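You operate a simulated robot arm through the tools that you are given. There is no shell and no other tool. Be economical: measure what you need, move in short steps, check, and stop when the job is done.

You are at the controls of a simulated robot arm. One attempt, no reset.

## Task
Empty the tall jar's grain into the white bin.
Fine: unclip and open the bin; the jar goes back where it stood, with its blue lid on. Set down upright: tall jar.

It is judged by the outcome, as a careful person would: the job done as asked, and still so three seconds after it is handed in. It fails if anything else is knocked over, pushed out of place, dropped, spilled or broken. Lids that push on must go on centred and level and be pressed home; caps that screw on are set level and turned clockwise until they are tight.

## Robot
A 7-joint arm with a two-finger parallel gripper, hanging from a carriage that runs on a gantry, over the field with the corners [-640, 1150], [-640, -1150], [640, -1150], [640, 1150] (x, y) and turns from -5.899 to 6.109 rad about z. Base frame: it is fixed where the carriage stands at the start and does not move with it; the origin is on the floor, on the carriage's upright axis, x ahead of it, y to its left, z up; the surface under the hand at the start is at about z = 996. Units: mm, rad, N and s.
With the tool pointing down near the work surface it reaches from about 460 to 800 mm from the robot's upright axis, wherever it stands. Its first joint turns from -2.496 to 2.496 rad. Places, roughly: blue lid (9x9x5 cm) [700, -400, 700]; grey bin [900, 0, 800]; left steel bolt [700, 400, 800]; white bin [900, 300, 800]; white bin lid [900, 300, 1000]; wide jar [1000, -750, 750]; yellow clip [800, 0, 1000]. Payload 1.57 kg.
Tool frame: the origin (TCP) lies between the finger pads and is the grasp point; the fingertips stand 30 mm ahead of it; z points along the fingers, y is the line along which they close. Largest opening 110 mm; finger width 24, thickness 12; the body of the gripper, 48 by 112 mm, starts 78 mm behind the TCP.
Orientation is that of the tool frame in the base frame, as a unit quaternion [x, y, z, w]. With the fingers straight down and closing along the base's y, the tool's x points along the base's -x, its y along +y and its z along -z.

## Interface
- The arm moves only by the tool move_arm. Its argument "motion" is a list of rows, each a list of 7 numbers: the turn, a rotation vector about the tool's x, y, z in rad, then the shift along the tool's x, y, z in mm, then the closure in counts, from 0 (fully open) to 255 (shut). In form: [[rx, ry, rz, dx, dy, dz, jaw], ...]. A call has 1 to 12 rows; each row shifts and turns the commanded pose from where the row before left it, along the tool's axes as they then stand. A row lasts 0.2 s, in which the tool goes at most 50 mm and 0.15 rad; a call with a longer step from one row to the next is refused whole, and so is a gripper value outside its range. A pose out of reach is approached as far as the arm can. The call stops where the force on the tool passes 40 N (or 10 N more than at its start, if that is more) or the arm is blocked; 0.2 s more then pass. The fingers move at their own pace (about 45 mm/s each) and stop on an object; they squeeze with about 38 N. The grip force told is the motor's: it shows also when the fingers shut on nothing. Time passes only in rows, and 0.2 s behind the last, so rows that do not move let the fingers close. The reply holds the time, the measured pose of the TCP, the force on the tool along the base axes, the opening and the grip force, in the units named above and with some noise, with the torque about the TCP (base axes, N m) and any sound that the robot's microphone picked up.
- Cameras (640 x 400 px; columns grow to the right, rows downward): "scene" is now at [287, -10.8, 1742.1]; the picture's right is [-0.15, -0.99, 0.00], its down [-0.84, 0.13, -0.52] and it looks along [0.51, -0.08, -0.85] (base axes); focal length 277 px, centre (320, 200). "wrist" rides on the gripper at [70, 16, -141] in the tool frame; the picture's right is [-0.23, 0.97, 0.00], its down [-0.86, -0.20, -0.48] and it looks along [-0.47, -0.11, 0.88] (tool axes); focal length 222 px, centre (320, 200). There is no depth. A picture from a camera that has moved, and an enlarged one, comes with that camera's place and axes in the base frame and with its lens.
- snapshot(camera): a new picture of that camera. No time passes.
- lift_body(by): slides the trunk up (or, below 0, down) by that many mm; the arm and the scene camera ride with it, the base frame stays. It gives what a move gives, with no picture.
- roll_base(legs): drives the robot by 1 to 6 legs, each [ahead, left, turn to the left] in mm, mm and rad, along the robot's own axes; the way and the turn of a leg run together, so that a leg with both is an arc; at most 1500 mm and 3.142 rad a leg. The arm and the cameras ride along, it lands a little off, and it stops where it bumps. It keeps to its track: a leg is cut to what the track allows. It gives what a move gives.
- pan_tilt(pan, tilt): turns the head with the scene camera to pan (to the left, within 2.705 rad either way) and tilt (down, from -0.506 to 1.204), counted from straight ahead of the robot. It gives what a move gives.
- close_up(camera, box): a new picture of the part [left, top, right, bottom] of that camera's present view, enlarged. No time passes.
- job_done(): hands the job in; it is judged then, once.

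Work in short steps. Places have to be worked out from the pictures, the camera data and where the tool is seen: move nearer, look again, correct. Check each grasp and each placing, and mend what went wrong. You have 120 turns and 82 pictures in all, those below and enlarged ones among them. Open the gripper and draw the arm clear of the work before you hand the job in, unless the task says otherwise; then end with one line.

The tools are called after "Call:" as name(argument=value, ...) on one line, values as JSON. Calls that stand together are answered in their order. move_arm: Moves the arm, as the interface text tells. Its arguments: {"type":"object","properties":{"motion":{"type":"array","items":{"type":"array","items":{"type":"number"}}}},"required":["motion"]} The other tools are called the same way: lift_body (by) slides the trunk up or down; roll_base (legs) drives the base; pan_tilt (pan, tilt) turns the head that bears the scene camera; snapshot (camera) takes a picture; close_up (camera, box) takes an enlarged picture of a part of a camera's view; job_done () hands the job in.

At the start:

```text
t: 0.0
tcp_pos: [780.5, 107.8, 1111.8]
tool_rot: [0.0, 1.0, 0.0, 0.0]
wrist_force: [0.7, 0.0, -0.2]
moment: [0.01, 0.02, 0.01]
gripper_width: 109.9
grasp_force: 0.2
trunk travel left (down, up): [-425.0, 170.0]
robot x, y, heading: [-0.7, 5.0, 0.002]
head pan, tilt: [-0.15, 1.023]
```

scene: 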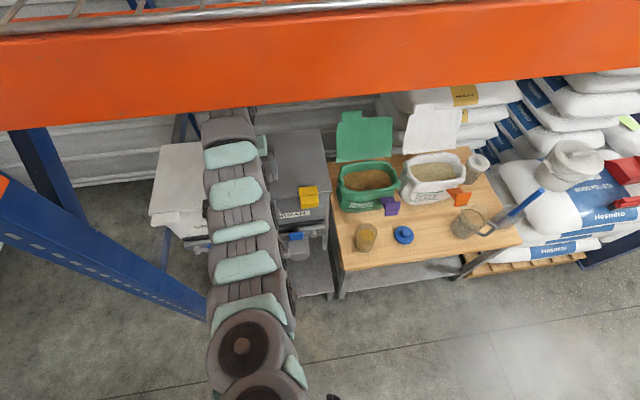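
wrist: 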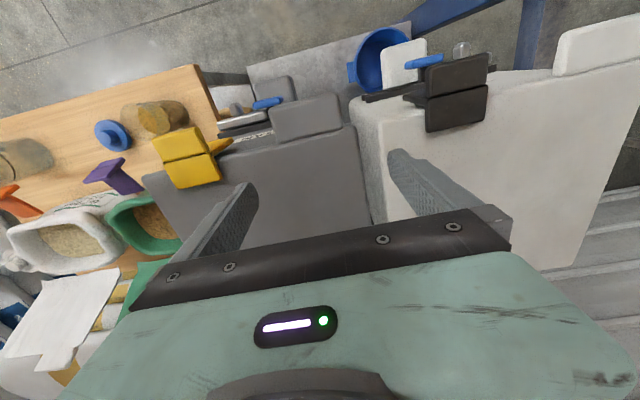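

The pictures show the table with a tall jar, blue lid, and two bins to the left. I'll take closer looks at the bin and at the table.

Call:
close_up(camera="wrist", box=[320, 0, 640, 200])

Call:
close_up(camera="scene", box=[270, 120, 530, 290])

```text
2.00 times, centred on (480, 100) of wrist
camera zoom: at [710.0, 124.4, 1253.9], right [0.23, 0.97, 0.0], down [0.86, -0.2, 0.48], along [0.47, -0.11, -0.88], focal length 444 px, centre (0, 400)
```

zoom: 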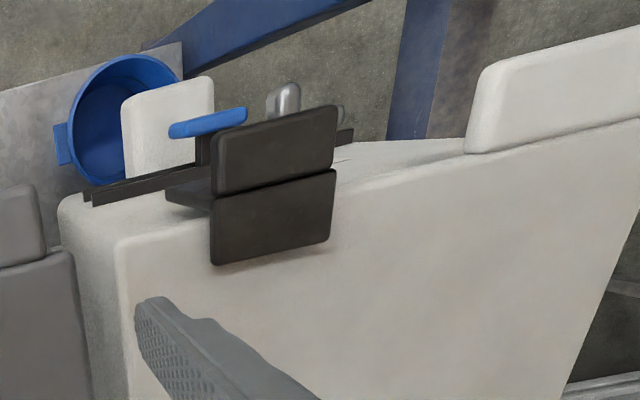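

```text
2.35 times, centred on (400, 205) of scene
camera zoom: at [287.0, -10.8, 1742.1], right [-0.15, -0.99, 0.0], down [-0.84, 0.13, -0.52], along [0.51, -0.08, -0.85], focal length 651 px, centre (132, 188)
```

zoom: 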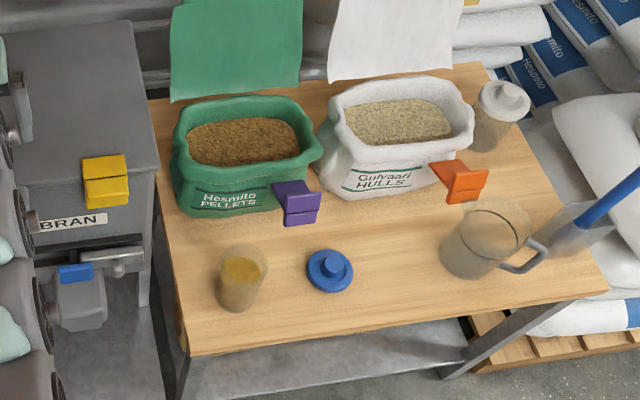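

The arm hides the bins, so I'll move the carriage back and to the right, then look at the white bin.

Call:
roll_base(legs=[[-150, -500, 0]])

Call:
pan_tilt(pan=0.7, tilt=0.85)

Call:
snapshot(camera="scene")

Call:
snapshot(camera="wrist")

```text
t: 3.0
tcp_pos: [634.6, -378.8, 1110.1]
tool_rot: [-0.009, 1.0, -0.001, 0.0]
wrist_force: [0.0, -0.4, -0.5]
moment: [-0.01, 0.0, 0.02]
gripper_width: 109.7
grasp_force: 0.1
trunk travel left (down, up): [-425.0, 170.0]
robot x, y, heading: [-144.2, -497.3, 0.021]
head pan, tilt: [-0.15, 1.023]
```

```text
t: 4.2
tcp_pos: [634.5, -377.2, 1110.8]
tool_rot: [-0.01, 1.0, 0.001, 0.0]
wrist_force: [-0.4, -0.3, 0.6]
moment: [0.01, 0.02, 0.01]
gripper_width: 109.9
grasp_force: 0.1
trunk travel left (down, up): [-425.0, 170.0]
robot x, y, heading: [-143.1, -498.9, 0.021]
head pan, tilt: [0.7, 0.85]
```

```text
77 pictures are left
camera scene: at [134.6, -444.5, 1754.8], right [0.66, -0.75, 0.0], down [-0.57, -0.49, -0.66], along [0.5, 0.43, -0.75], focal length 277 px, centre (320, 200)
```

scene: 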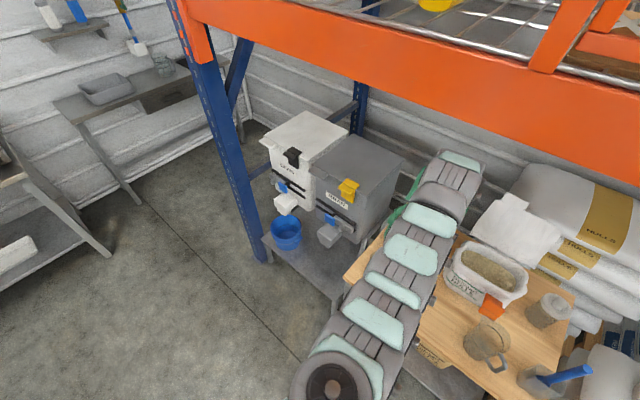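

```text
76 pictures are left
camera wrist: at [563.8, -361.7, 1253.9], right [0.21, 0.98, 0.0], down [0.86, -0.18, 0.48], along [0.47, -0.1, -0.88], focal length 222 px, centre (320, 200)
```

wrist: 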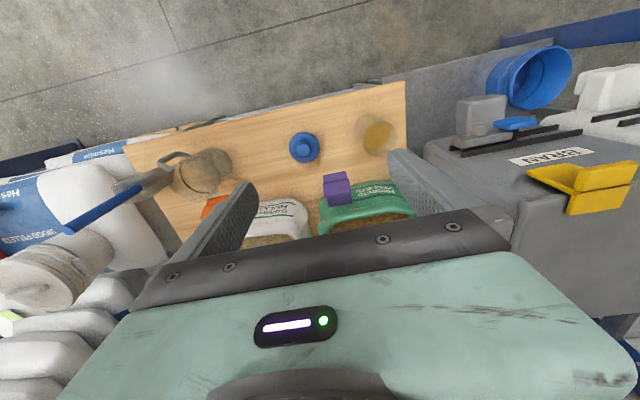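

Call:
close_up(camera="scene", box=[240, 100, 420, 260])

Call:
close_up(camera="wrist", box=[160, 70, 440, 245])

```text
2.50 times, centred on (330, 180) of scene
camera zoom: at [134.6, -444.5, 1754.8], right [0.66, -0.75, 0.0], down [-0.57, -0.49, -0.66], along [0.5, 0.43, -0.75], focal length 692 px, centre (295, 250)
```

zoom: 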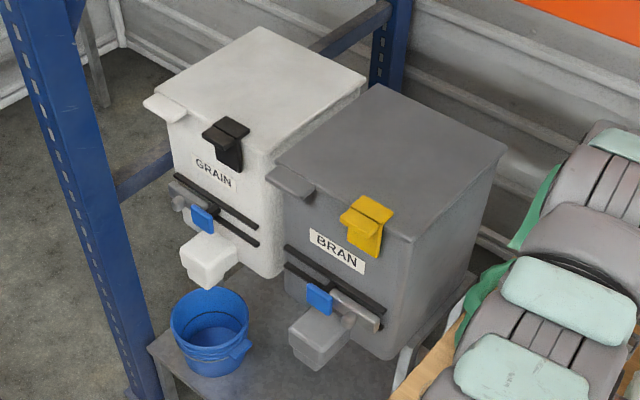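

```text
2.29 times, centred on (300, 158) of wrist
camera zoom: at [563.8, -361.7, 1253.9], right [0.21, 0.98, 0.0], down [0.86, -0.18, 0.48], along [0.47, -0.1, -0.88], focal length 508 px, centre (366, 297)
```

zoom: 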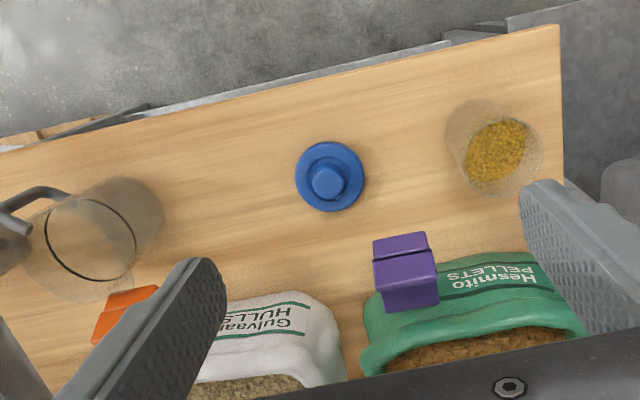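

Clip is around [752,253,1000], lid spans x 768–1046, y 157–430. I need a look at the bin's front, especially the spout gate, so I'll bring the hand in front of it.

Call:
roll_base(legs=[[-260, 0, 0], [0, 720, 0]])

Call:
move_arm(motion=[[0, 0.14, 0, 0, 0, 0, 0], [0, 0.14, 0, 0, 0, 0, 0], [0, 0.14, 0, 0, 0, 0, 0], [0, 0.14, 0, 0, 0, 0, 0]])

Call:
snapshot(camera="wrist")

```text
t: 9.7
tcp_pos: [361.2, 357.1, 1111.5]
tool_rot: [-0.012, 1.0, 0.0, -0.001]
wrist_force: [-1.3, -0.3, 0.3]
moment: [-0.02, 0.0, -0.01]
gripper_width: 109.9
grasp_force: 0.1
trunk travel left (down, up): [-425.0, 170.0]
robot x, y, heading: [-416.3, 231.6, 0.021]
head pan, tilt: [0.7, 0.85]
```

```text
t: 10.7
tcp_pos: [360.5, 357.4, 1111.6]
tool_rot: [-0.013, 0.999, 0.0, -0.035]
wrist_force: [-0.5, 0.6, 0.5]
moment: [-0.01, 0.01, 0.0]
gripper_width: 110.2
grasp_force: 0.1
out of reach, approached as far as the arm can: row 1, 2, 3, 4
trunk travel left (down, up): [-425.0, 170.0]
robot x, y, heading: [-419.7, 229.7, 0.028]
head pan, tilt: [0.7, 0.85]
```

```text
73 pictures are left
camera wrist: at [298.9, 371.8, 1258.2], right [0.2, 0.98, -0.02], down [0.89, -0.18, 0.42], along [0.41, -0.1, -0.91], focal length 222 px, centre (320, 200)
```

wrist: 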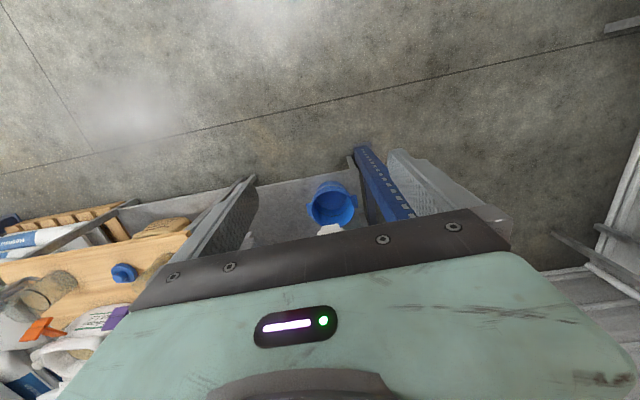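

That turned the wrong way; I'll pitch the other way to look forward.

Call:
move_arm(motion=[[0, -0.14, 0, 0, 0, 0, 0], [0, -0.14, 0, 0, 0, 0, 0], [0, -0.14, 0, 0, 0, 0, 0], [0, -0.14, 0, 0, 0, 0, 0]])

Call:
snapshot(camera="wrist")

Call:
pan_tilt(pan=0.1, tilt=0.7)

Call:
snapshot(camera="scene")

```text
t: 11.7
tcp_pos: [360.2, 357.2, 1110.7]
tool_rot: [-0.012, 0.97, 0.002, 0.243]
wrist_force: [0.2, 1.0, 0.0]
moment: [0.02, 0.07, -0.04]
gripper_width: 109.9
grasp_force: 0.1
trunk travel left (down, up): [-425.0, 170.0]
robot x, y, heading: [-417.9, 230.9, 0.026]
head pan, tilt: [0.7, 0.85]
```

```text
72 pictures are left
camera wrist: at [231.7, 369.8, 1204.4], right [0.18, 0.98, 0.11], down [0.53, -0.19, 0.83], along [0.83, -0.09, -0.55], focal length 222 px, centre (320, 200)
```

wrist: 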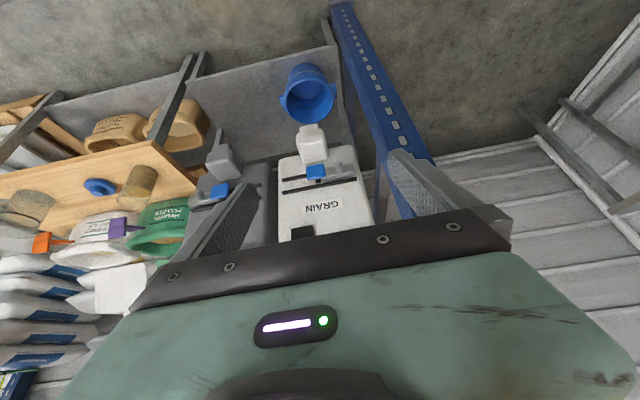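

```text
t: 12.7
tcp_pos: [361.1, 355.8, 1111.1]
tool_rot: [-0.013, 0.97, 0.003, 0.242]
wrist_force: [0.8, -0.6, -0.7]
moment: [-0.03, -0.01, 0.0]
gripper_width: 110.0
grasp_force: 0.0
trunk travel left (down, up): [-425.0, 170.0]
robot x, y, heading: [-413.5, 226.3, 0.028]
head pan, tilt: [0.099, 0.7]
```

```text
71 pictures are left
camera scene: at [-112.5, 244.9, 1767.1], right [0.13, -0.99, 0.0], down [-0.64, -0.08, -0.76], along [0.76, 0.1, -0.64], focal length 277 px, centre (320, 200)
```

scene: 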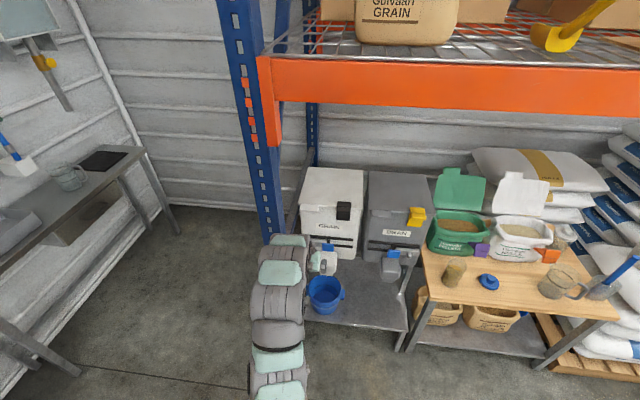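

Call:
close_up(camera="wrist", box=[200, 50, 440, 260])

Call:
close_up(camera="scene", box=[280, 150, 460, 320])

```text
1.90 times, centred on (320, 155) of wrist
camera zoom: at [231.9, 370.2, 1204.4], right [0.18, 0.98, 0.11], down [0.53, -0.19, 0.82], along [0.83, -0.09, -0.56], focal length 423 px, centre (320, 286)
```

zoom: 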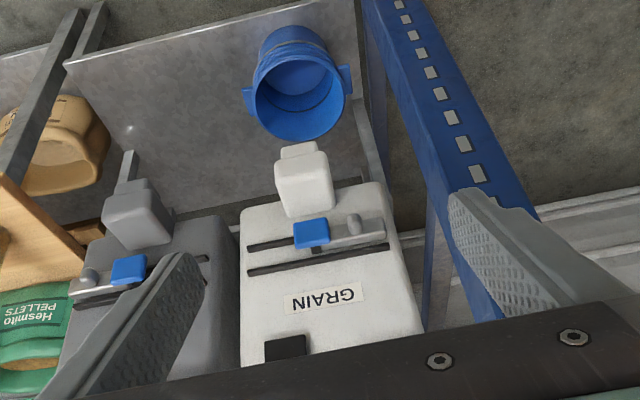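

```text
2.35 times, centred on (370, 235) of scene
camera zoom: at [-112.5, 244.9, 1767.1], right [0.13, -0.99, 0.0], down [-0.64, -0.08, -0.76], along [0.76, 0.1, -0.64], focal length 651 px, centre (202, 118)
```

zoom: 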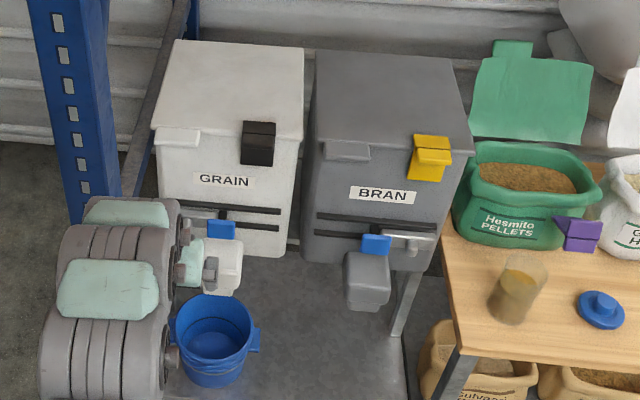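

To judge whether the white bin's gate is shut, I'll go closer and lower for one detail look.

Call:
lift_body(by=-200)

Call:
roll_base(legs=[[60, -40, 0]])

Call:
close_up(camera="wrist", box=[120, 40, 440, 240])

```text
t: 14.8
tcp_pos: [361.9, 357.2, 911.1]
tool_rot: [-0.013, 0.97, 0.004, 0.243]
wrist_force: [0.4, 0.6, -0.3]
moment: [0.01, 0.0, -0.01]
gripper_width: 110.2
grasp_force: 0.2
trunk travel left (down, up): [-225.0, 370.0]
robot x, y, heading: [-417.8, 229.5, 0.028]
head pan, tilt: [0.099, 0.7]
```

```text
t: 15.8
tcp_pos: [420.4, 320.1, 911.1]
tool_rot: [-0.013, 0.97, 0.002, 0.243]
wrist_force: [1.0, -0.6, -0.5]
moment: [0.0, -0.02, 0.02]
gripper_width: 110.1
grasp_force: 0.1
trunk travel left (down, up): [-225.0, 370.0]
robot x, y, heading: [-355.6, 192.1, 0.022]
head pan, tilt: [0.099, 0.7]
```

```text
2.00 times, centred on (280, 140) of wrist
camera zoom: at [291.8, 332.7, 1004.5], right [0.17, 0.98, 0.11], down [0.53, -0.19, 0.82], along [0.83, -0.09, -0.56], focal length 444 px, centre (400, 320)
```

zoom: 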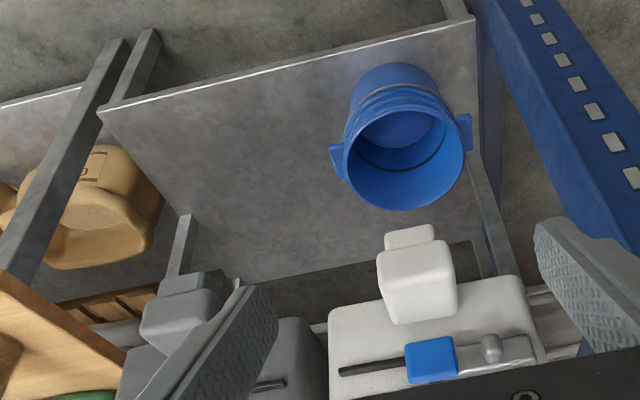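

Call:
move_arm(motion=[[0, -0.14, 0, 0, 0, 0, 0], [0, -0.14, 0, 0, 0, 0, 0]])

Call:
roll_base(legs=[[60, -120, 0]])

Call:
snapshot(camera="wrist")

Call:
close_up(camera="wrist", box=[240, 80, 400, 230])

```text
t: 16.4
tcp_pos: [420.5, 319.6, 909.4]
tool_rot: [-0.012, 0.927, 0.005, 0.375]
wrist_force: [-0.1, -0.1, 0.3]
moment: [0.01, 0.02, -0.02]
gripper_width: 109.7
grasp_force: 0.0
trunk travel left (down, up): [-225.0, 370.0]
robot x, y, heading: [-352.4, 189.2, 0.029]
head pan, tilt: [0.099, 0.7]
```

```text
t: 17.8
tcp_pos: [482.8, 198.5, 910.7]
tool_rot: [-0.011, 0.927, 0.004, 0.375]
wrist_force: [0.3, 0.3, 0.0]
moment: [-0.01, 0.01, -0.01]
gripper_width: 109.7
grasp_force: 0.0
trunk travel left (down, up): [-225.0, 370.0]
robot x, y, heading: [-293.4, 69.8, 0.028]
head pan, tilt: [0.099, 0.7]
```

```text
67 pictures are left
camera wrist: at [333.8, 211.1, 965.0], right [0.14, 0.98, 0.16], down [0.29, -0.19, 0.94], along [0.95, -0.08, -0.31], focal length 222 px, centre (320, 200)
```

wrist: 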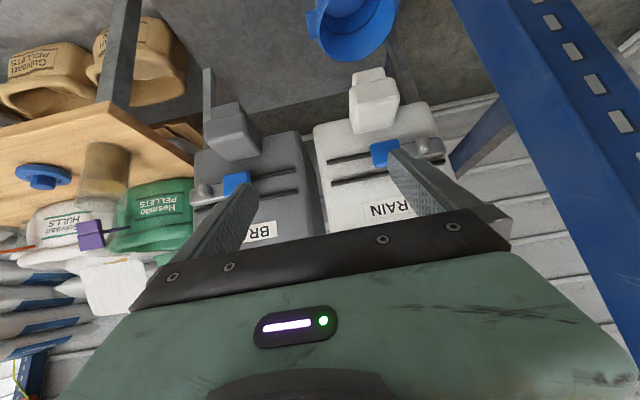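

```text
2.67 times, centred on (320, 155) of wrist
camera zoom: at [333.8, 211.1, 965.0], right [0.14, 0.98, 0.16], down [0.29, -0.19, 0.94], along [0.95, -0.08, -0.31], focal length 592 px, centre (320, 320)
```

zoom: 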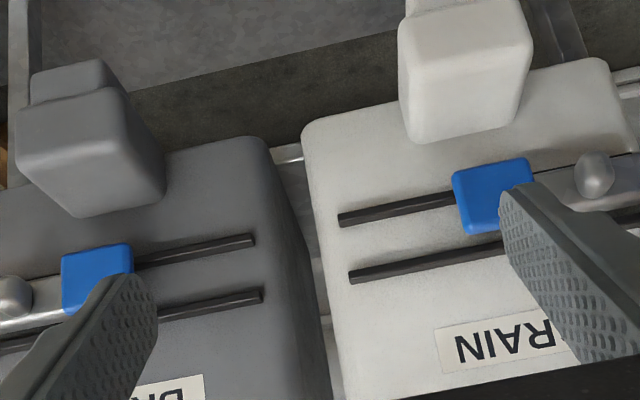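

The gates look identical (mirrored) and shut, as far as I can see. Next I raise the hand, straighten it to point down, and go to inspect the black clip.

Call:
lift_body(by=260)

Call:
move_arm(motion=[[0, 0.14, 0, 0, 0, 0, 0], [0, 0.14, 0, 0, 0, 0, 0], [0, 0.14, 0, 0, 0, 0, 0], [0, 0.14, 0, 0, 0, 0, 0], [0, 0.14, 0, 0, 0, 0, 0], [0, 0.07, 0, 0, 0, 0, 0]])

Call:
roll_base(legs=[[200, 40, 0]])

Call:
snapshot(camera="wrist")

```text
t: 20.4
tcp_pos: [482.5, 198.1, 1170.5]
tool_rot: [-0.012, 0.927, 0.004, 0.376]
wrist_force: [0.3, 0.3, 0.1]
moment: [-0.02, -0.01, -0.01]
gripper_width: 109.7
grasp_force: 0.0
trunk travel left (down, up): [-485.0, 110.0]
robot x, y, heading: [-294.8, 73.5, 0.024]
head pan, tilt: [0.099, 0.7]
```

```text
t: 21.8
tcp_pos: [482.1, 197.1, 1170.2]
tool_rot: [-0.012, 1.0, 0.0, -0.001]
wrist_force: [0.2, -0.8, -0.3]
moment: [-0.01, -0.03, 0.02]
gripper_width: 110.2
grasp_force: 0.1
trunk travel left (down, up): [-485.0, 110.0]
robot x, y, heading: [-292.7, 68.6, 0.027]
head pan, tilt: [0.099, 0.7]
```

```text
t: 23.5
tcp_pos: [666.5, 246.1, 1150.8]
tool_rot: [-0.015, 1.0, -0.002, -0.014]
wrist_force: [-0.7, 1.0, 0.2]
moment: [0.01, 0.0, -0.01]
gripper_width: 110.0
grasp_force: 0.0
trunk travel left (down, up): [-485.0, 110.0]
robot x, y, heading: [-89.9, 117.2, 0.03]
head pan, tilt: [0.099, 0.7]
```

```text
65 pictures are left
camera wrist: at [600.1, 260.6, 1295.8], right [0.2, 0.98, -0.01], down [0.87, -0.17, 0.45], along [0.44, -0.1, -0.89], focal length 222 px, centre (320, 200)
```

wrist: 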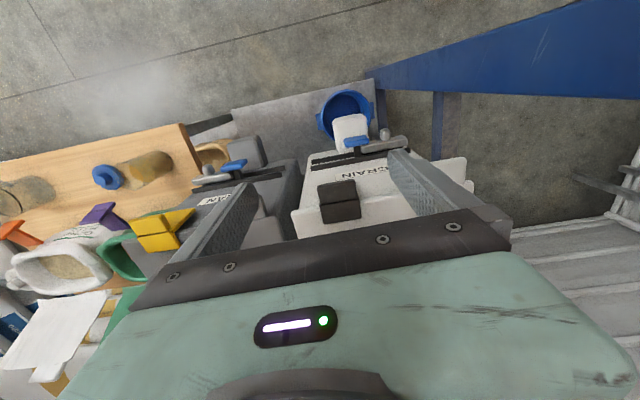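

The hand ended 20 mm lower than expected after the drive — possibly the arm brushed the shelf beam overhead (z≈1500, x≈560). I'll lower the trunk and look at the clip closely.

Call:
lift_body(by=-60)

Call:
close_up(camera="wrist", box=[280, 110, 480, 240])

Call:
snapshot(camera="scene")

```text
t: 24.5
tcp_pos: [683.6, 247.8, 1103.8]
tool_rot: [-0.015, 1.0, -0.001, -0.007]
wrist_force: [-0.6, 0.3, -0.3]
moment: [0.02, 0.01, 0.04]
gripper_width: 109.8
grasp_force: 0.0
trunk travel left (down, up): [-425.0, 170.0]
robot x, y, heading: [-93.5, 118.3, 0.032]
head pan, tilt: [0.099, 0.7]
```

```text
3.08 times, centred on (380, 175) of wrist
camera zoom: at [613.9, 262.4, 1248.3], right [0.2, 0.98, 0.0], down [0.87, -0.17, 0.47], along [0.46, -0.1, -0.88], focal length 684 px, centre (135, 277)
```

zoom: 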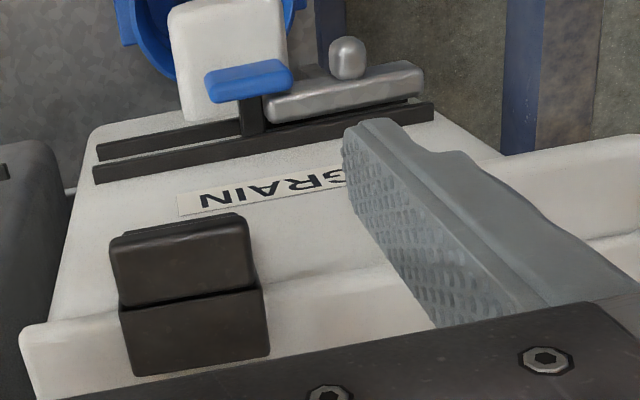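

```text
63 pictures are left
camera scene: at [214.0, 133.7, 1767.3], right [0.13, -0.99, 0.0], down [-0.64, -0.08, -0.77], along [0.76, 0.1, -0.64], focal length 277 px, centre (320, 200)
```

scene: 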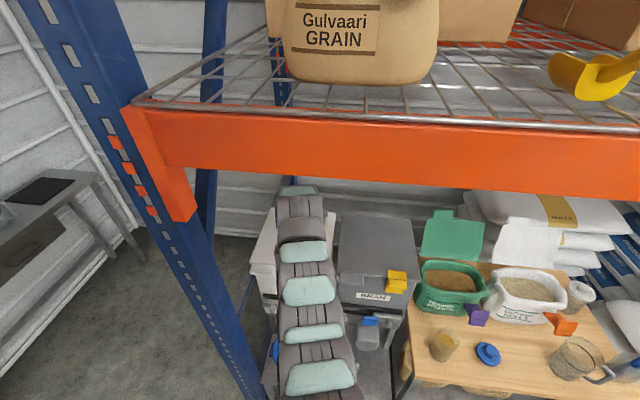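

The clip has two plates on the lid edge. I want a side view of it, so I'll close the fingers, turn the wrist and look from the right side.

Call:
move_arm(motion=[[0, 0, 0, 0, -40, 0, 255], [0, 0, 0, 0, -40, 0, 255], [0, 0, -0.15, 0, 0, 0, 255], [0, 0, -0.15, 0, 0, 0, 255], [0, 0, -0.15, 0, 0, 0, 255], [0, 0, -0.15, 0, 0, 0, 255], [0, 0, -0.15, 0, 0, 0, 255], [0, 0, -0.15, 0, 0, 0, 255], [0, 0, -0.15, 0, 0, 0, 255], [0, 0, -0.15, 0, 0, 40, 255], [0, 0, -0.15, 0, 0, 40, 255], [0, 0, 0, 0, 0, 20, 255]])

Call:
snapshot(camera="wrist")

```text
t: 27.1
tcp_pos: [685.0, 168.6, 1002.9]
tool_rot: [-0.637, 0.771, 0.003, -0.005]
wrist_force: [0.1, -1.1, 0.2]
moment: [-0.01, -0.02, -0.02]
gripper_width: 0.0
grasp_force: 21.2
trunk travel left (down, up): [-425.0, 170.0]
robot x, y, heading: [-90.1, 118.7, 0.027]
head pan, tilt: [0.099, 0.7]
```

```text
62 pictures are left
camera wrist: at [657.1, 103.8, 1146.7], right [-0.91, 0.41, 0.01], down [0.36, 0.8, 0.47], along [0.18, 0.44, -0.88], focal length 222 px, centre (320, 200)
```

wrist: 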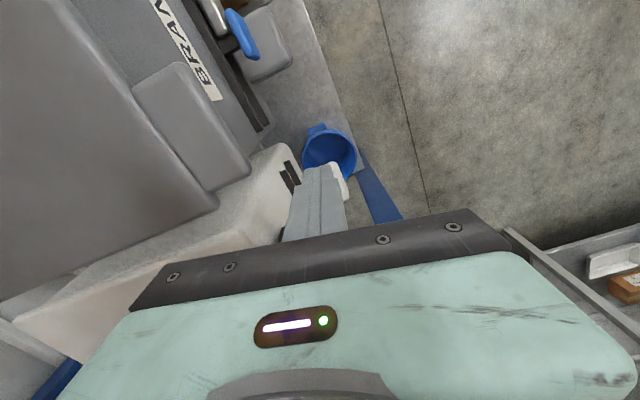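

Call:
move_arm(motion=[[0, 0, 0, 0, 0, -40, 255], [0, -0.14, 0, 0, 0, 0, 255], [0, -0.14, 0, 0, 0, 0, 255], [0, -0.14, 0, 0, 0, 0, 255], [0, -0.14, 0, 0, 0, 0, 255], [0, -0.14, 0, 0, 0, 0, 255]])

Call:
snapshot(camera="wrist")

```text
t: 28.5
tcp_pos: [684.1, 166.9, 1045.1]
tool_rot: [-0.596, 0.726, 0.222, 0.26]
wrist_force: [0.7, -0.1, 0.0]
moment: [-0.02, 0.08, 0.04]
gripper_width: 0.0
grasp_force: 21.4
trunk travel left (down, up): [-425.0, 170.0]
robot x, y, heading: [-88.0, 119.7, 0.034]
head pan, tilt: [0.099, 0.7]
```

```text
61 pictures are left
camera wrist: at [640.9, 29.3, 1109.4], right [-0.92, 0.36, 0.16], down [0.27, 0.3, 0.91], along [0.28, 0.88, -0.37], focal length 222 px, centre (320, 200)
```

wrist: 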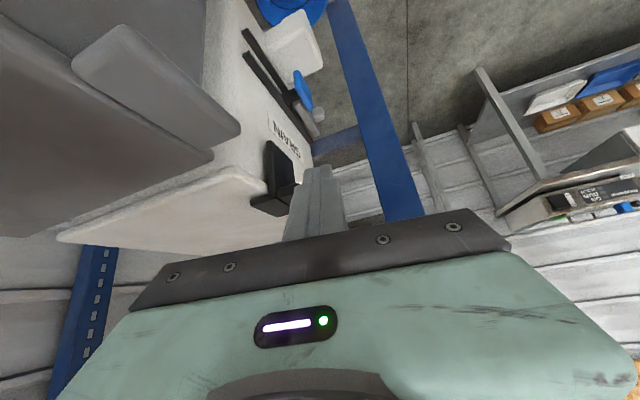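

Call:
close_up(camera="wrist", box=[200, 110, 340, 230])

```text
3.33 times, centred on (270, 170) of wrist
camera zoom: at [640.9, 29.3, 1109.4], right [-0.92, 0.36, 0.16], down [0.27, 0.3, 0.91], along [0.28, 0.88, -0.37], focal length 740 px, centre (487, 300)
```

zoom: 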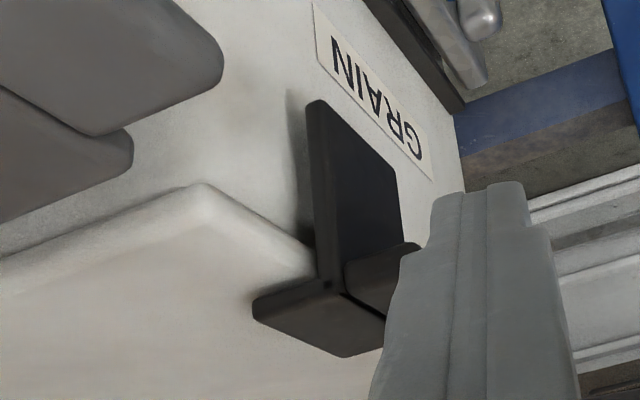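

The clip shows a plate over the lid, a plate down the front and a tab sticking out. I'll compare with the other clips (yellow closed, purple/orange open).

Call:
close_up(camera="scene", box=[360, 260, 600, 400])

```text
2.67 times, centred on (480, 330) of scene
camera zoom: at [213.9, 133.7, 1767.1], right [0.13, -0.99, 0.0], down [-0.64, -0.08, -0.76], along [0.76, 0.1, -0.64], focal length 738 px, centre (-107, -147)
```

zoom: 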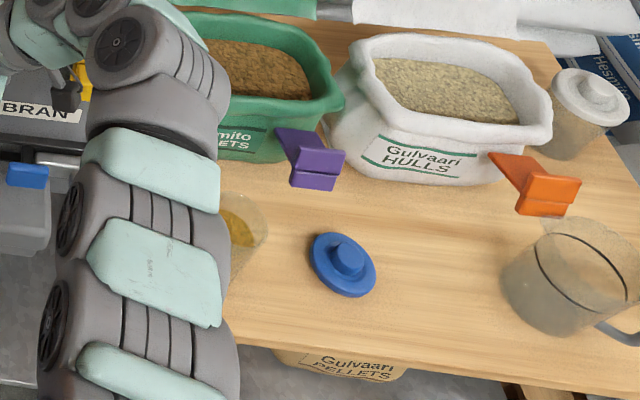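

Call:
roll_base(legs=[[-90, 40, 0]])

Call:
move_arm(motion=[[0, 0, 0.14, 0, 0, 0, 255], [0, 0, 0.14, 0, 0, 0, 255]])

Call:
close_up(camera="wrist", box=[160, 90, 340, 220])

```text
t: 29.6
tcp_pos: [592.8, 204.0, 1043.5]
tool_rot: [-0.597, 0.726, 0.223, 0.259]
wrist_force: [-0.2, 0.3, 0.1]
moment: [0.01, 0.0, 0.0]
gripper_width: 0.1
grasp_force: 20.9
trunk travel left (down, up): [-425.0, 170.0]
robot x, y, heading: [-181.5, 155.1, 0.027]
head pan, tilt: [0.099, 0.7]
```

```text
t: 30.2
tcp_pos: [593.2, 204.9, 1044.9]
tool_rot: [-0.489, 0.803, 0.257, 0.226]
wrist_force: [-0.4, 0.2, -0.7]
moment: [0.03, 0.01, 0.01]
gripper_width: 0.0
grasp_force: 21.6
trunk travel left (down, up): [-425.0, 170.0]
robot x, y, heading: [-179.4, 155.3, 0.025]
head pan, tilt: [0.099, 0.7]
```

```text
3.08 times, centred on (250, 155) of wrist
camera zoom: at [532.4, 75.1, 1115.0], right [-0.78, 0.53, 0.32], down [0.49, 0.19, 0.85], along [0.39, 0.82, -0.41], focal length 684 px, centre (535, 338)
```

zoom: 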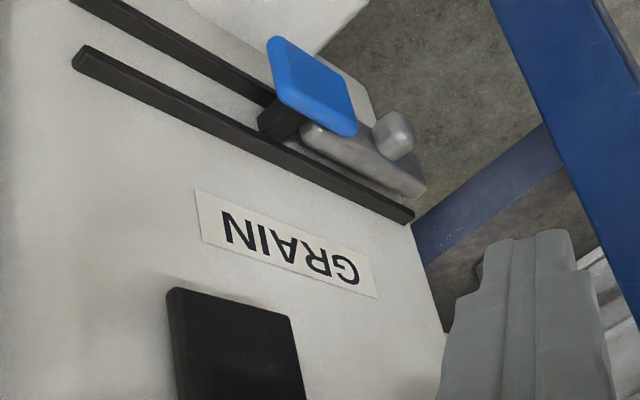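

The gate is shut and bolted — good. Now the clip itself, lower in the view.

Call:
close_up(camera="wrist", box=[120, 150, 300, 280])

```text
3.08 times, centred on (210, 215) of wrist
camera zoom: at [532.4, 75.1, 1115.0], right [-0.78, 0.53, 0.32], down [0.49, 0.19, 0.85], along [0.39, 0.82, -0.41], focal length 684 px, centre (658, 154)
```

zoom: 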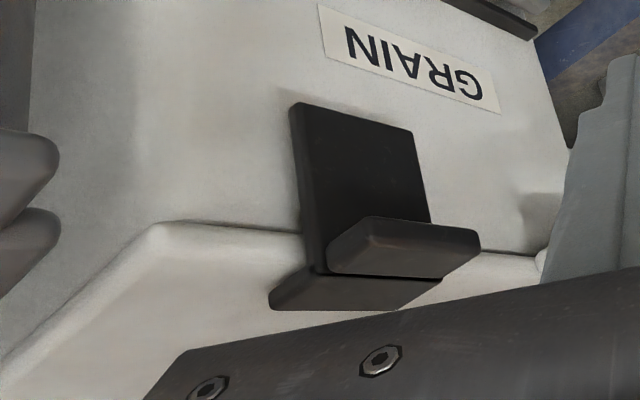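

Triangulated: the clip spans y≈230–291, tab at x≈727–755, z≈985–1006, front plate down to z≈926, top plate back to x≈790. I'll bring the hand back to straight down and open it.

Call:
move_arm(motion=[[0, 0, -0.14, 0, 0, 0, 255], [0, 0, -0.14, 0, 0, 0, 255], [0, 0.14, 0, 0, 0, 0, 0], [0, 0.14, 0, 0, 0, 0, 0], [0, 0.14, 0, 0, 0, 0, 0], [0, 0.14, 0, 0, 0, 0, 0], [0, 0.14, 0, 0, 0, 0, 0], [0, 0, 0.15, 0, 0, -30, 0], [0, 0, 0.15, 0, 0, -30, 0], [0, 0, 0.15, 0, 0, 0, 0], [0, 0, 0.15, 0, 0, 0, 0], [0, 0, 0.15, 0, 0, 0, 0]])

Call:
move_arm(motion=[[0, 0, 0.15, 0, 0, 0, 0], [0, 0, 0.15, 0, 0, 0, 0], [0, 0, 0.15, 0, 0, 0, 0], [0, 0, 0.15, 0, 0, 0, 0]])

```text
t: 32.8
tcp_pos: [592.8, 205.2, 1104.3]
tool_rot: [-0.309, 0.951, 0.002, -0.007]
wrist_force: [-0.2, -0.1, 0.4]
moment: [-0.01, 0.03, -0.01]
gripper_width: 110.0
grasp_force: 0.1
trunk travel left (down, up): [-425.0, 170.0]
robot x, y, heading: [-178.8, 156.9, 0.025]
head pan, tilt: [0.099, 0.7]
```

```text
t: 33.8
tcp_pos: [594.1, 204.4, 1104.8]
tool_rot: [-0.015, 1.0, -0.002, -0.007]
wrist_force: [0.3, 0.9, 0.4]
moment: [0.0, -0.01, 0.02]
gripper_width: 110.0
grasp_force: 0.0
trunk travel left (down, up): [-425.0, 170.0]
robot x, y, heading: [-180.9, 153.9, 0.03]
head pan, tilt: [0.099, 0.7]
```

Call:
roll_base(legs=[[148, 51, 0]])

Call:
move_arm(motion=[[0, 0, 0.03, 0, 0, 40, 0], [0, 0, 0, 0, 0, 0, 0]])

Call:
snapshot(camera="wrist")

```text
t: 35.2
tcp_pos: [735.6, 264.9, 1105.4]
tool_rot: [-0.018, 1.0, -0.001, -0.006]
wrist_force: [0.4, 0.6, 0.8]
moment: [-0.03, 0.0, -0.03]
gripper_width: 110.2
grasp_force: 0.1
trunk travel left (down, up): [-425.0, 170.0]
robot x, y, heading: [-39.2, 209.5, 0.034]
head pan, tilt: [0.099, 0.7]
```

```text
t: 35.8
tcp_pos: [735.9, 266.1, 1062.8]
tool_rot: [-0.003, 1.0, 0.0, -0.006]
wrist_force: [-0.3, 0.4, -0.2]
moment: [0.03, 0.01, 0.0]
gripper_width: 110.3
grasp_force: 0.0
trunk travel left (down, up): [-425.0, 170.0]
robot x, y, heading: [-37.5, 209.8, 0.039]
head pan, tilt: [0.099, 0.7]
```

```text
56 pictures are left
camera wrist: at [667.4, 282.0, 1206.5], right [0.22, 0.98, 0.0], down [0.86, -0.19, 0.47], along [0.46, -0.11, -0.88], focal length 222 px, centre (320, 200)
```

wrist: 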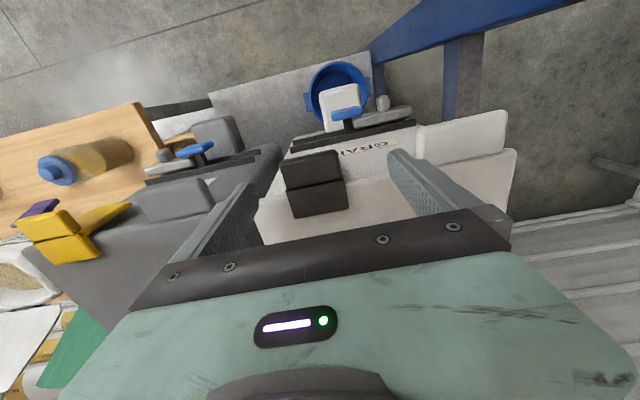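

Estimates agree: tab centre about y 257, x 727–757. Descend so the fingers straddle the tab's sides.

Call:
move_arm(motion=[[0, 0, 0, -6, -8, 20, 0], [0, 0, 0, 0, 0, 30, 0], [0, 0, 0, 0, 0, 26, 0], [0, 0, 0, 0, 0, 0, 0]])

Call:
snapshot(camera="wrist")

```text
t: 36.8
tcp_pos: [741.5, 255.8, 988.5]
tool_rot: [-0.003, 1.0, -0.001, -0.007]
wrist_force: [-1.5, 0.8, 0.0]
moment: [-0.01, 0.03, 0.01]
gripper_width: 110.1
grasp_force: 0.0
trunk travel left (down, up): [-425.0, 170.0]
robot x, y, heading: [-37.5, 207.4, 0.037]
head pan, tilt: [0.099, 0.7]
```

```text
55 pictures are left
camera wrist: at [672.9, 272.6, 1131.9], right [0.22, 0.98, 0.0], down [0.86, -0.19, 0.47], along [0.45, -0.11, -0.88], focal length 222 px, centre (320, 200)
```

wrist: 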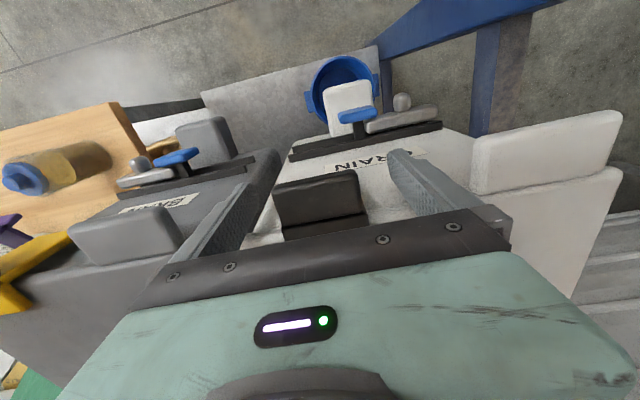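

The tab is between the fingers; close on it.

Call:
move_arm(motion=[[0, 0, 0, 0, 0, 0, 255], [0, 0, 0, 0, 0, 0, 255], [0, 0, 0, 0, 0, 0, 255], [0, 0, 0, 0, 0, 0, 255], [0, 0, 0, 0, 0, 0, 255]])

```text
t: 38.0
tcp_pos: [741.1, 254.4, 988.0]
tool_rot: [-0.002, 1.0, -0.001, -0.007]
wrist_force: [1.3, -2.9, -0.9]
moment: [0.2, 0.01, -0.15]
gripper_width: 59.7
grasp_force: 32.5
trunk travel left (down, up): [-425.0, 170.0]
robot x, y, heading: [-34.9, 205.5, 0.039]
head pan, tilt: [0.099, 0.7]
```

Gripped at 60 mm. Now pull gently forward (−x).

Call:
move_arm(motion=[[0, 0, 0, 5, 0, 0, 255], [0, 0, 0, 5, 0, 0, 255], [0, 0, 0, 5, 0, 0, 255], [0, 0, 0, 5, 0, 0, 255]])

Call:
close_up(camera="wrist", box=[220, 120, 460, 270])

```text
t: 39.0
tcp_pos: [723.8, 254.7, 989.8]
tool_rot: [-0.003, 1.0, -0.001, -0.006]
wrist_force: [20.0, -2.0, -11.0]
moment: [0.18, -0.72, -0.59]
gripper_width: 55.7
grasp_force: 44.9
trunk travel left (down, up): [-425.0, 170.0]
robot x, y, heading: [-35.6, 210.5, 0.035]
head pan, tilt: [0.099, 0.7]
```

```text
2.67 times, centred on (340, 195) of wrist
camera zoom: at [655.5, 271.8, 1133.9], right [0.22, 0.98, 0.0], down [0.86, -0.19, 0.47], along [0.46, -0.11, -0.88], focal length 592 px, centre (267, 213)
```

zoom: 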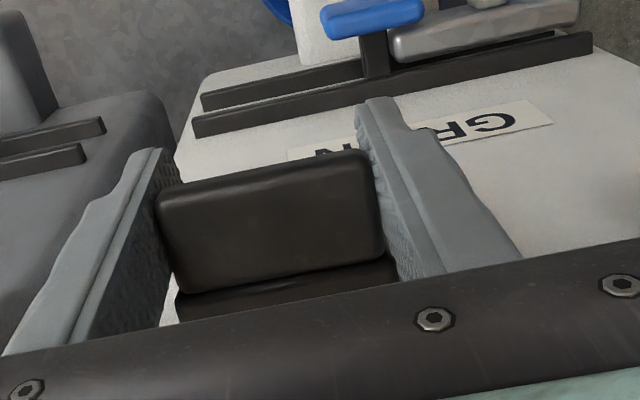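

The clip seems to have come ~10–14 mm with 20 N resistance. I'll pull a bit more and check.

Call:
move_arm(motion=[[0, 0, 0, 5, 0, 0, 255], [0, 0, 0, 5, 0, 0, 255]])

Call:
snapshot(camera="wrist")

```text
t: 39.6
tcp_pos: [712.2, 254.8, 989.9]
tool_rot: [-0.004, 1.0, -0.001, -0.006]
wrist_force: [21.7, -0.8, -16.7]
moment: [0.1, -0.44, -0.4]
gripper_width: 55.6
grasp_force: 45.3
trunk travel left (down, up): [-425.0, 170.0]
robot x, y, heading: [-37.4, 208.8, 0.034]
head pan, tilt: [0.099, 0.7]
```

```text
53 pictures are left
camera wrist: at [643.4, 271.6, 1133.2], right [0.22, 0.98, 0.0], down [0.86, -0.19, 0.47], along [0.46, -0.11, -0.88], focal length 222 px, centre (320, 200)
```

wrist: 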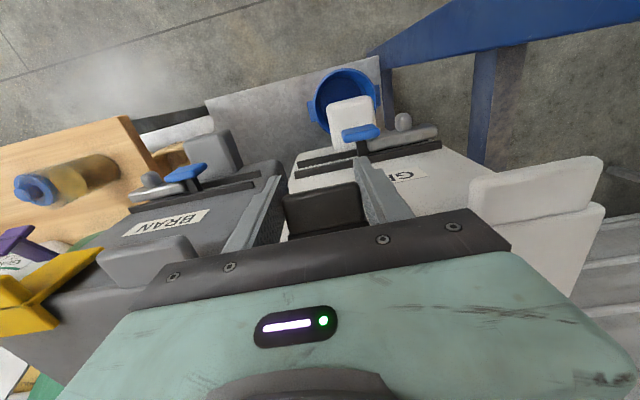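

The bin has not moved; the clip has come ~20 mm forward but pulls down on the hand (−17 N). I'll ease up while continuing forward.

Call:
move_arm(motion=[[0, 0, 0, 3, 0, -4, 255], [0, 0, 0, 3, 0, -4, 255], [0, 0, 0, 3, 0, 0, 255]])

Call:
close_up(camera="wrist", box=[220, 120, 460, 270])

```text
t: 40.4
tcp_pos: [702.6, 254.8, 997.0]
tool_rot: [-0.003, 1.0, -0.001, -0.006]
wrist_force: [20.8, -1.6, -23.2]
moment: [0.04, -0.05, -0.03]
gripper_width: 55.5
grasp_force: 44.8
trunk travel left (down, up): [-425.0, 170.0]
robot x, y, heading: [-38.8, 208.8, 0.038]
head pan, tilt: [0.099, 0.7]
```

```text
2.67 times, centred on (340, 195) of wrist
camera zoom: at [634.0, 271.8, 1140.3], right [0.22, 0.98, 0.0], down [0.86, -0.19, 0.47], along [0.46, -0.11, -0.88], focal length 592 px, centre (267, 213)
```

zoom: 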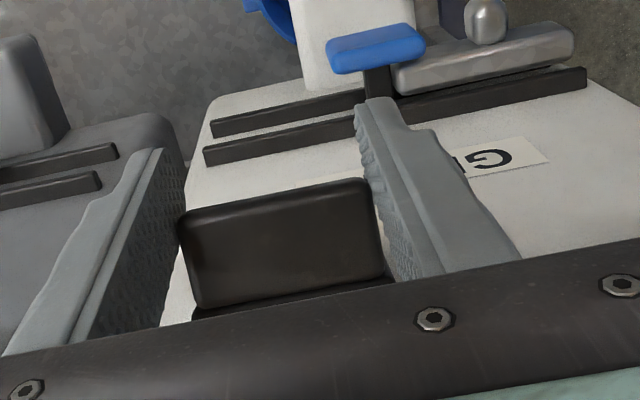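

The fingers have slipped ~14 mm along the tab while the clip came ~24 mm. I'll release and look at the clip's state.

Call:
move_arm(motion=[[0, 0, 0, 0, 0, 0, 0], [0, 0, 0, 0, 0, 0, 0], [0, 0, 0, 0, 0, 0, 0], [0, 0, 0, 0, 0, 0, 0], [0, 0, 0, 0, 0, -30, 0], [0, 0, 0, 0, 0, -30, 0]])

Call:
close_up(camera="wrist", box=[220, 120, 460, 270])

```text
t: 41.8
tcp_pos: [701.7, 257.4, 1053.9]
tool_rot: [-0.004, 1.0, -0.001, -0.007]
wrist_force: [-0.4, -0.6, -0.6]
moment: [0.09, -0.03, 0.0]
gripper_width: 109.8
grasp_force: 0.0
trunk travel left (down, up): [-425.0, 170.0]
robot x, y, heading: [-37.9, 209.0, 0.037]
head pan, tilt: [0.099, 0.7]
```

```text
2.67 times, centred on (340, 195) of wrist
camera zoom: at [633.5, 274.3, 1198.9], right [0.22, 0.98, -0.01], down [0.86, -0.19, 0.47], along [0.45, -0.11, -0.89], focal length 592 px, centre (267, 213)
```

zoom: 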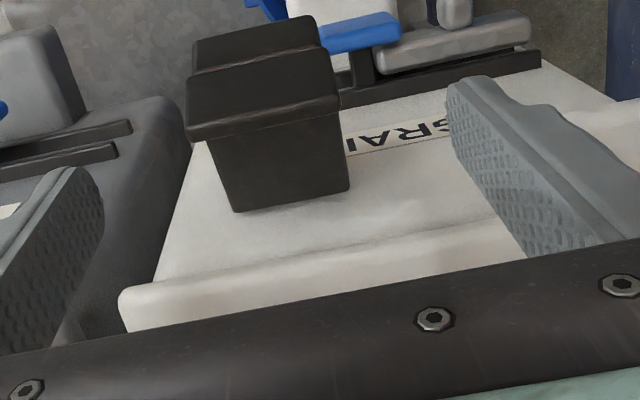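

The clip has come off its position, possibly resting on or falling past the bin's front. Check again.

Call:
move_arm(motion=[[0, 0, 0, 0, 0, -10, 0], [0, 0, 0, 0, 0, 0, 0]])

Call:
snapshot(camera="wrist")

```text
t: 42.4
tcp_pos: [702.9, 256.6, 1065.4]
tool_rot: [-0.002, 1.0, -0.001, -0.006]
wrist_force: [-0.3, 0.7, -0.3]
moment: [-0.02, 0.02, -0.03]
gripper_width: 110.1
grasp_force: 0.0
trunk travel left (down, up): [-425.0, 170.0]
robot x, y, heading: [-37.0, 208.9, 0.037]
head pan, tilt: [0.099, 0.7]
```

```text
50 pictures are left
camera wrist: at [634.1, 273.3, 1209.4], right [0.22, 0.97, -0.01], down [0.86, -0.19, 0.47], along [0.45, -0.11, -0.88], focal length 222 px, centre (320, 200)
```

wrist: 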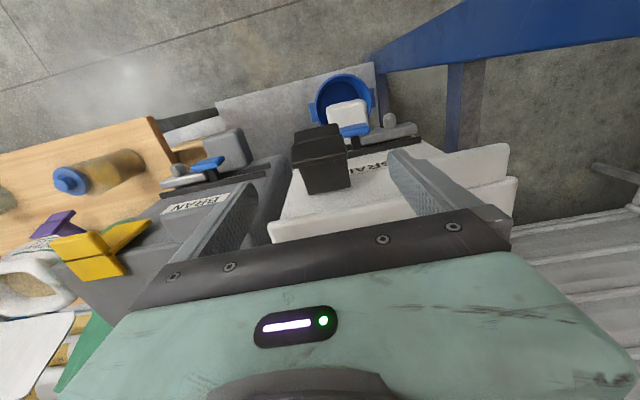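

The clip is hinged and has swung out; it stays attached and clear of the lid. Now the lid: its tab spans y≈362–442, x≈723–768. I'll back off and point closed fingers forward to lift the tab from below.

Call:
roll_base(legs=[[-230, 120, -0.035]])

Call:
move_arm(motion=[[0, -0.15, 0, 0, 0, 0, 255], [0, -0.15, 0, 0, 0, 0, 255], [0, -0.15, 0, 0, 0, 0, 255], [0, -0.15, 0, 0, 0, 0, 255], [0, -0.15, 0, 0, 0, 0, 255], [0, -0.15, 0, 0, 0, 0, 255], [0, -0.15, 0, 0, 0, 0, 255], [0, -0.15, 0, 0, 0, 0, 255], [0, -0.15, 0, 0, 0, 0, 255], [0, -0.15, 0, 0, 0, 0, 255], [0, -0.07, 0, 0, 0, 0, 255]])

Call:
snapshot(camera="scene")

Call:
snapshot(camera="wrist")

```text
t: 44.2
tcp_pos: [471.9, 341.3, 1065.5]
tool_rot: [0.016, 1.0, -0.001, -0.007]
wrist_force: [-0.1, 0.6, -0.2]
moment: [0.02, 0.01, -0.01]
gripper_width: 110.0
grasp_force: 0.1
trunk travel left (down, up): [-425.0, 170.0]
robot x, y, heading: [-268.8, 322.6, -0.001]
head pan, tilt: [0.099, 0.7]
```

```text
t: 46.6
tcp_pos: [471.9, 341.6, 1065.7]
tool_rot: [0.011, 0.712, -0.011, 0.702]
wrist_force: [0.1, 0.8, -0.5]
moment: [-0.01, 0.01, -0.02]
gripper_width: 0.0
grasp_force: 21.6
trunk travel left (down, up): [-425.0, 170.0]
robot x, y, heading: [-273.4, 323.2, 0.0]
head pan, tilt: [0.099, 0.7]
```

```text
49 pictures are left
camera scene: at [34.3, 328.7, 1767.1], right [0.1, -1.0, 0.0], down [-0.64, -0.06, -0.76], along [0.76, 0.07, -0.64], focal length 277 px, centre (320, 200)
```

scene: 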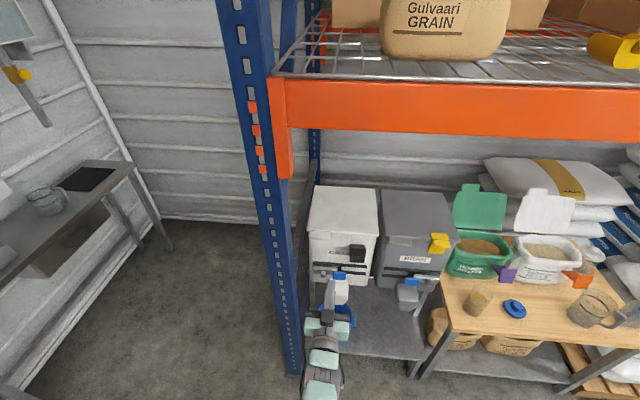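

```text
48 pictures are left
camera wrist: at [329.8, 362.2, 998.9], right [0.03, 0.97, 0.23], down [-0.47, -0.18, 0.86], along [0.88, -0.14, 0.45], focal length 222 px, centre (320, 200)
```

wrist: 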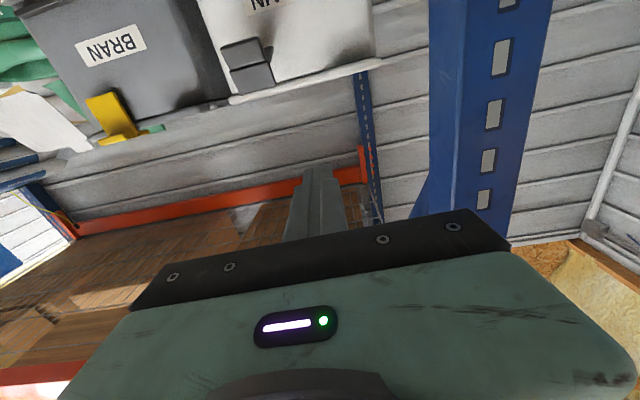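

The hand points forward and the lid is free. I'll lower the trunk by 120 and drive forward so the fingertips go under the lid tab.

Call:
lift_body(by=-125)

Call:
roll_base(legs=[[150, 40, 0]])

Call:
snapshot(camera="wrist")

Call:
snapshot(camera="scene")

```text
t: 48.2
tcp_pos: [472.8, 339.7, 940.6]
tool_rot: [0.011, 0.712, -0.012, 0.702]
wrist_force: [0.1, 0.0, -0.6]
moment: [0.0, -0.03, -0.03]
gripper_width: 0.3
grasp_force: 21.3
trunk travel left (down, up): [-300.0, 295.0]
robot x, y, heading: [-271.3, 319.7, -0.0]
head pan, tilt: [0.099, 0.7]
```

```text
t: 49.6
tcp_pos: [624.1, 379.3, 940.9]
tool_rot: [0.011, 0.713, -0.012, 0.701]
wrist_force: [0.0, -0.7, -0.2]
moment: [-0.01, 0.02, -0.06]
gripper_width: 0.0
grasp_force: 20.5
trunk travel left (down, up): [-300.0, 295.0]
robot x, y, heading: [-119.4, 360.3, -0.001]
head pan, tilt: [0.099, 0.7]
```

```text
47 pictures are left
camera wrist: at [481.5, 401.5, 874.3], right [0.04, 0.97, 0.23], down [-0.47, -0.18, 0.86], along [0.88, -0.14, 0.45], focal length 222 px, centre (320, 200)
```

wrist: 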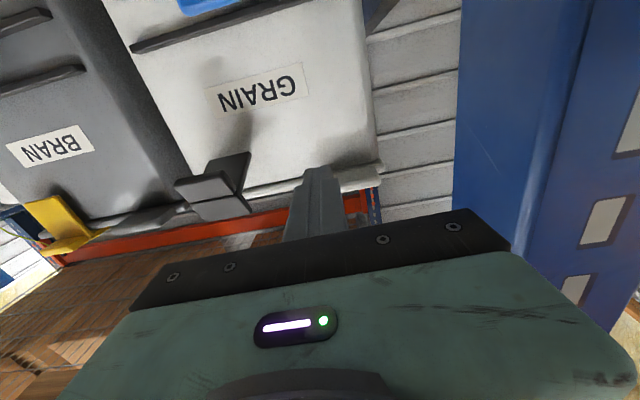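

```text
46 pictures are left
camera scene: at [185.8, 367.9, 1642.2], right [0.1, -1.0, 0.0], down [-0.64, -0.06, -0.77], along [0.76, 0.07, -0.64], focal length 277 px, centre (320, 200)
```

scene: 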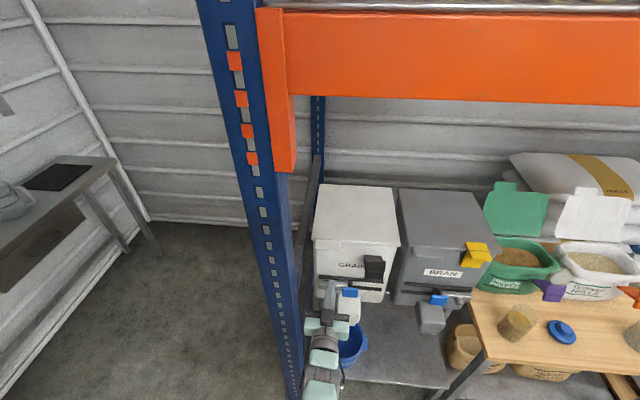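

Tab underside is at about z≈968, fingertip top at ≈953. Drive forward 100 mm, then lift.

Call:
roll_base(legs=[[98, 0, 0]])

Call:
move_arm(motion=[[0, 0, 0, -8, 0, 0, 255], [0, 0, 0, -8, 0, 0, 255], [0, 0, 0, -8, 0, 0, 255]])

```text
t: 50.7
tcp_pos: [722.5, 377.9, 941.1]
tool_rot: [0.012, 0.712, -0.013, 0.701]
wrist_force: [-0.1, -0.8, 0.0]
moment: [0.02, -0.05, 0.01]
gripper_width: 0.2
grasp_force: 20.8
trunk travel left (down, up): [-300.0, 295.0]
robot x, y, heading: [-17.7, 361.7, -0.006]
head pan, tilt: [0.099, 0.7]
```

```text
t: 51.5
tcp_pos: [722.7, 378.0, 966.0]
tool_rot: [0.011, 0.712, -0.012, 0.702]
wrist_force: [0.0, -0.9, 0.0]
moment: [-0.01, -0.01, -0.01]
gripper_width: 0.1
grasp_force: 21.9
trunk travel left (down, up): [-300.0, 295.0]
robot x, y, heading: [-18.1, 359.2, -0.001]
head pan, tilt: [0.099, 0.7]
```

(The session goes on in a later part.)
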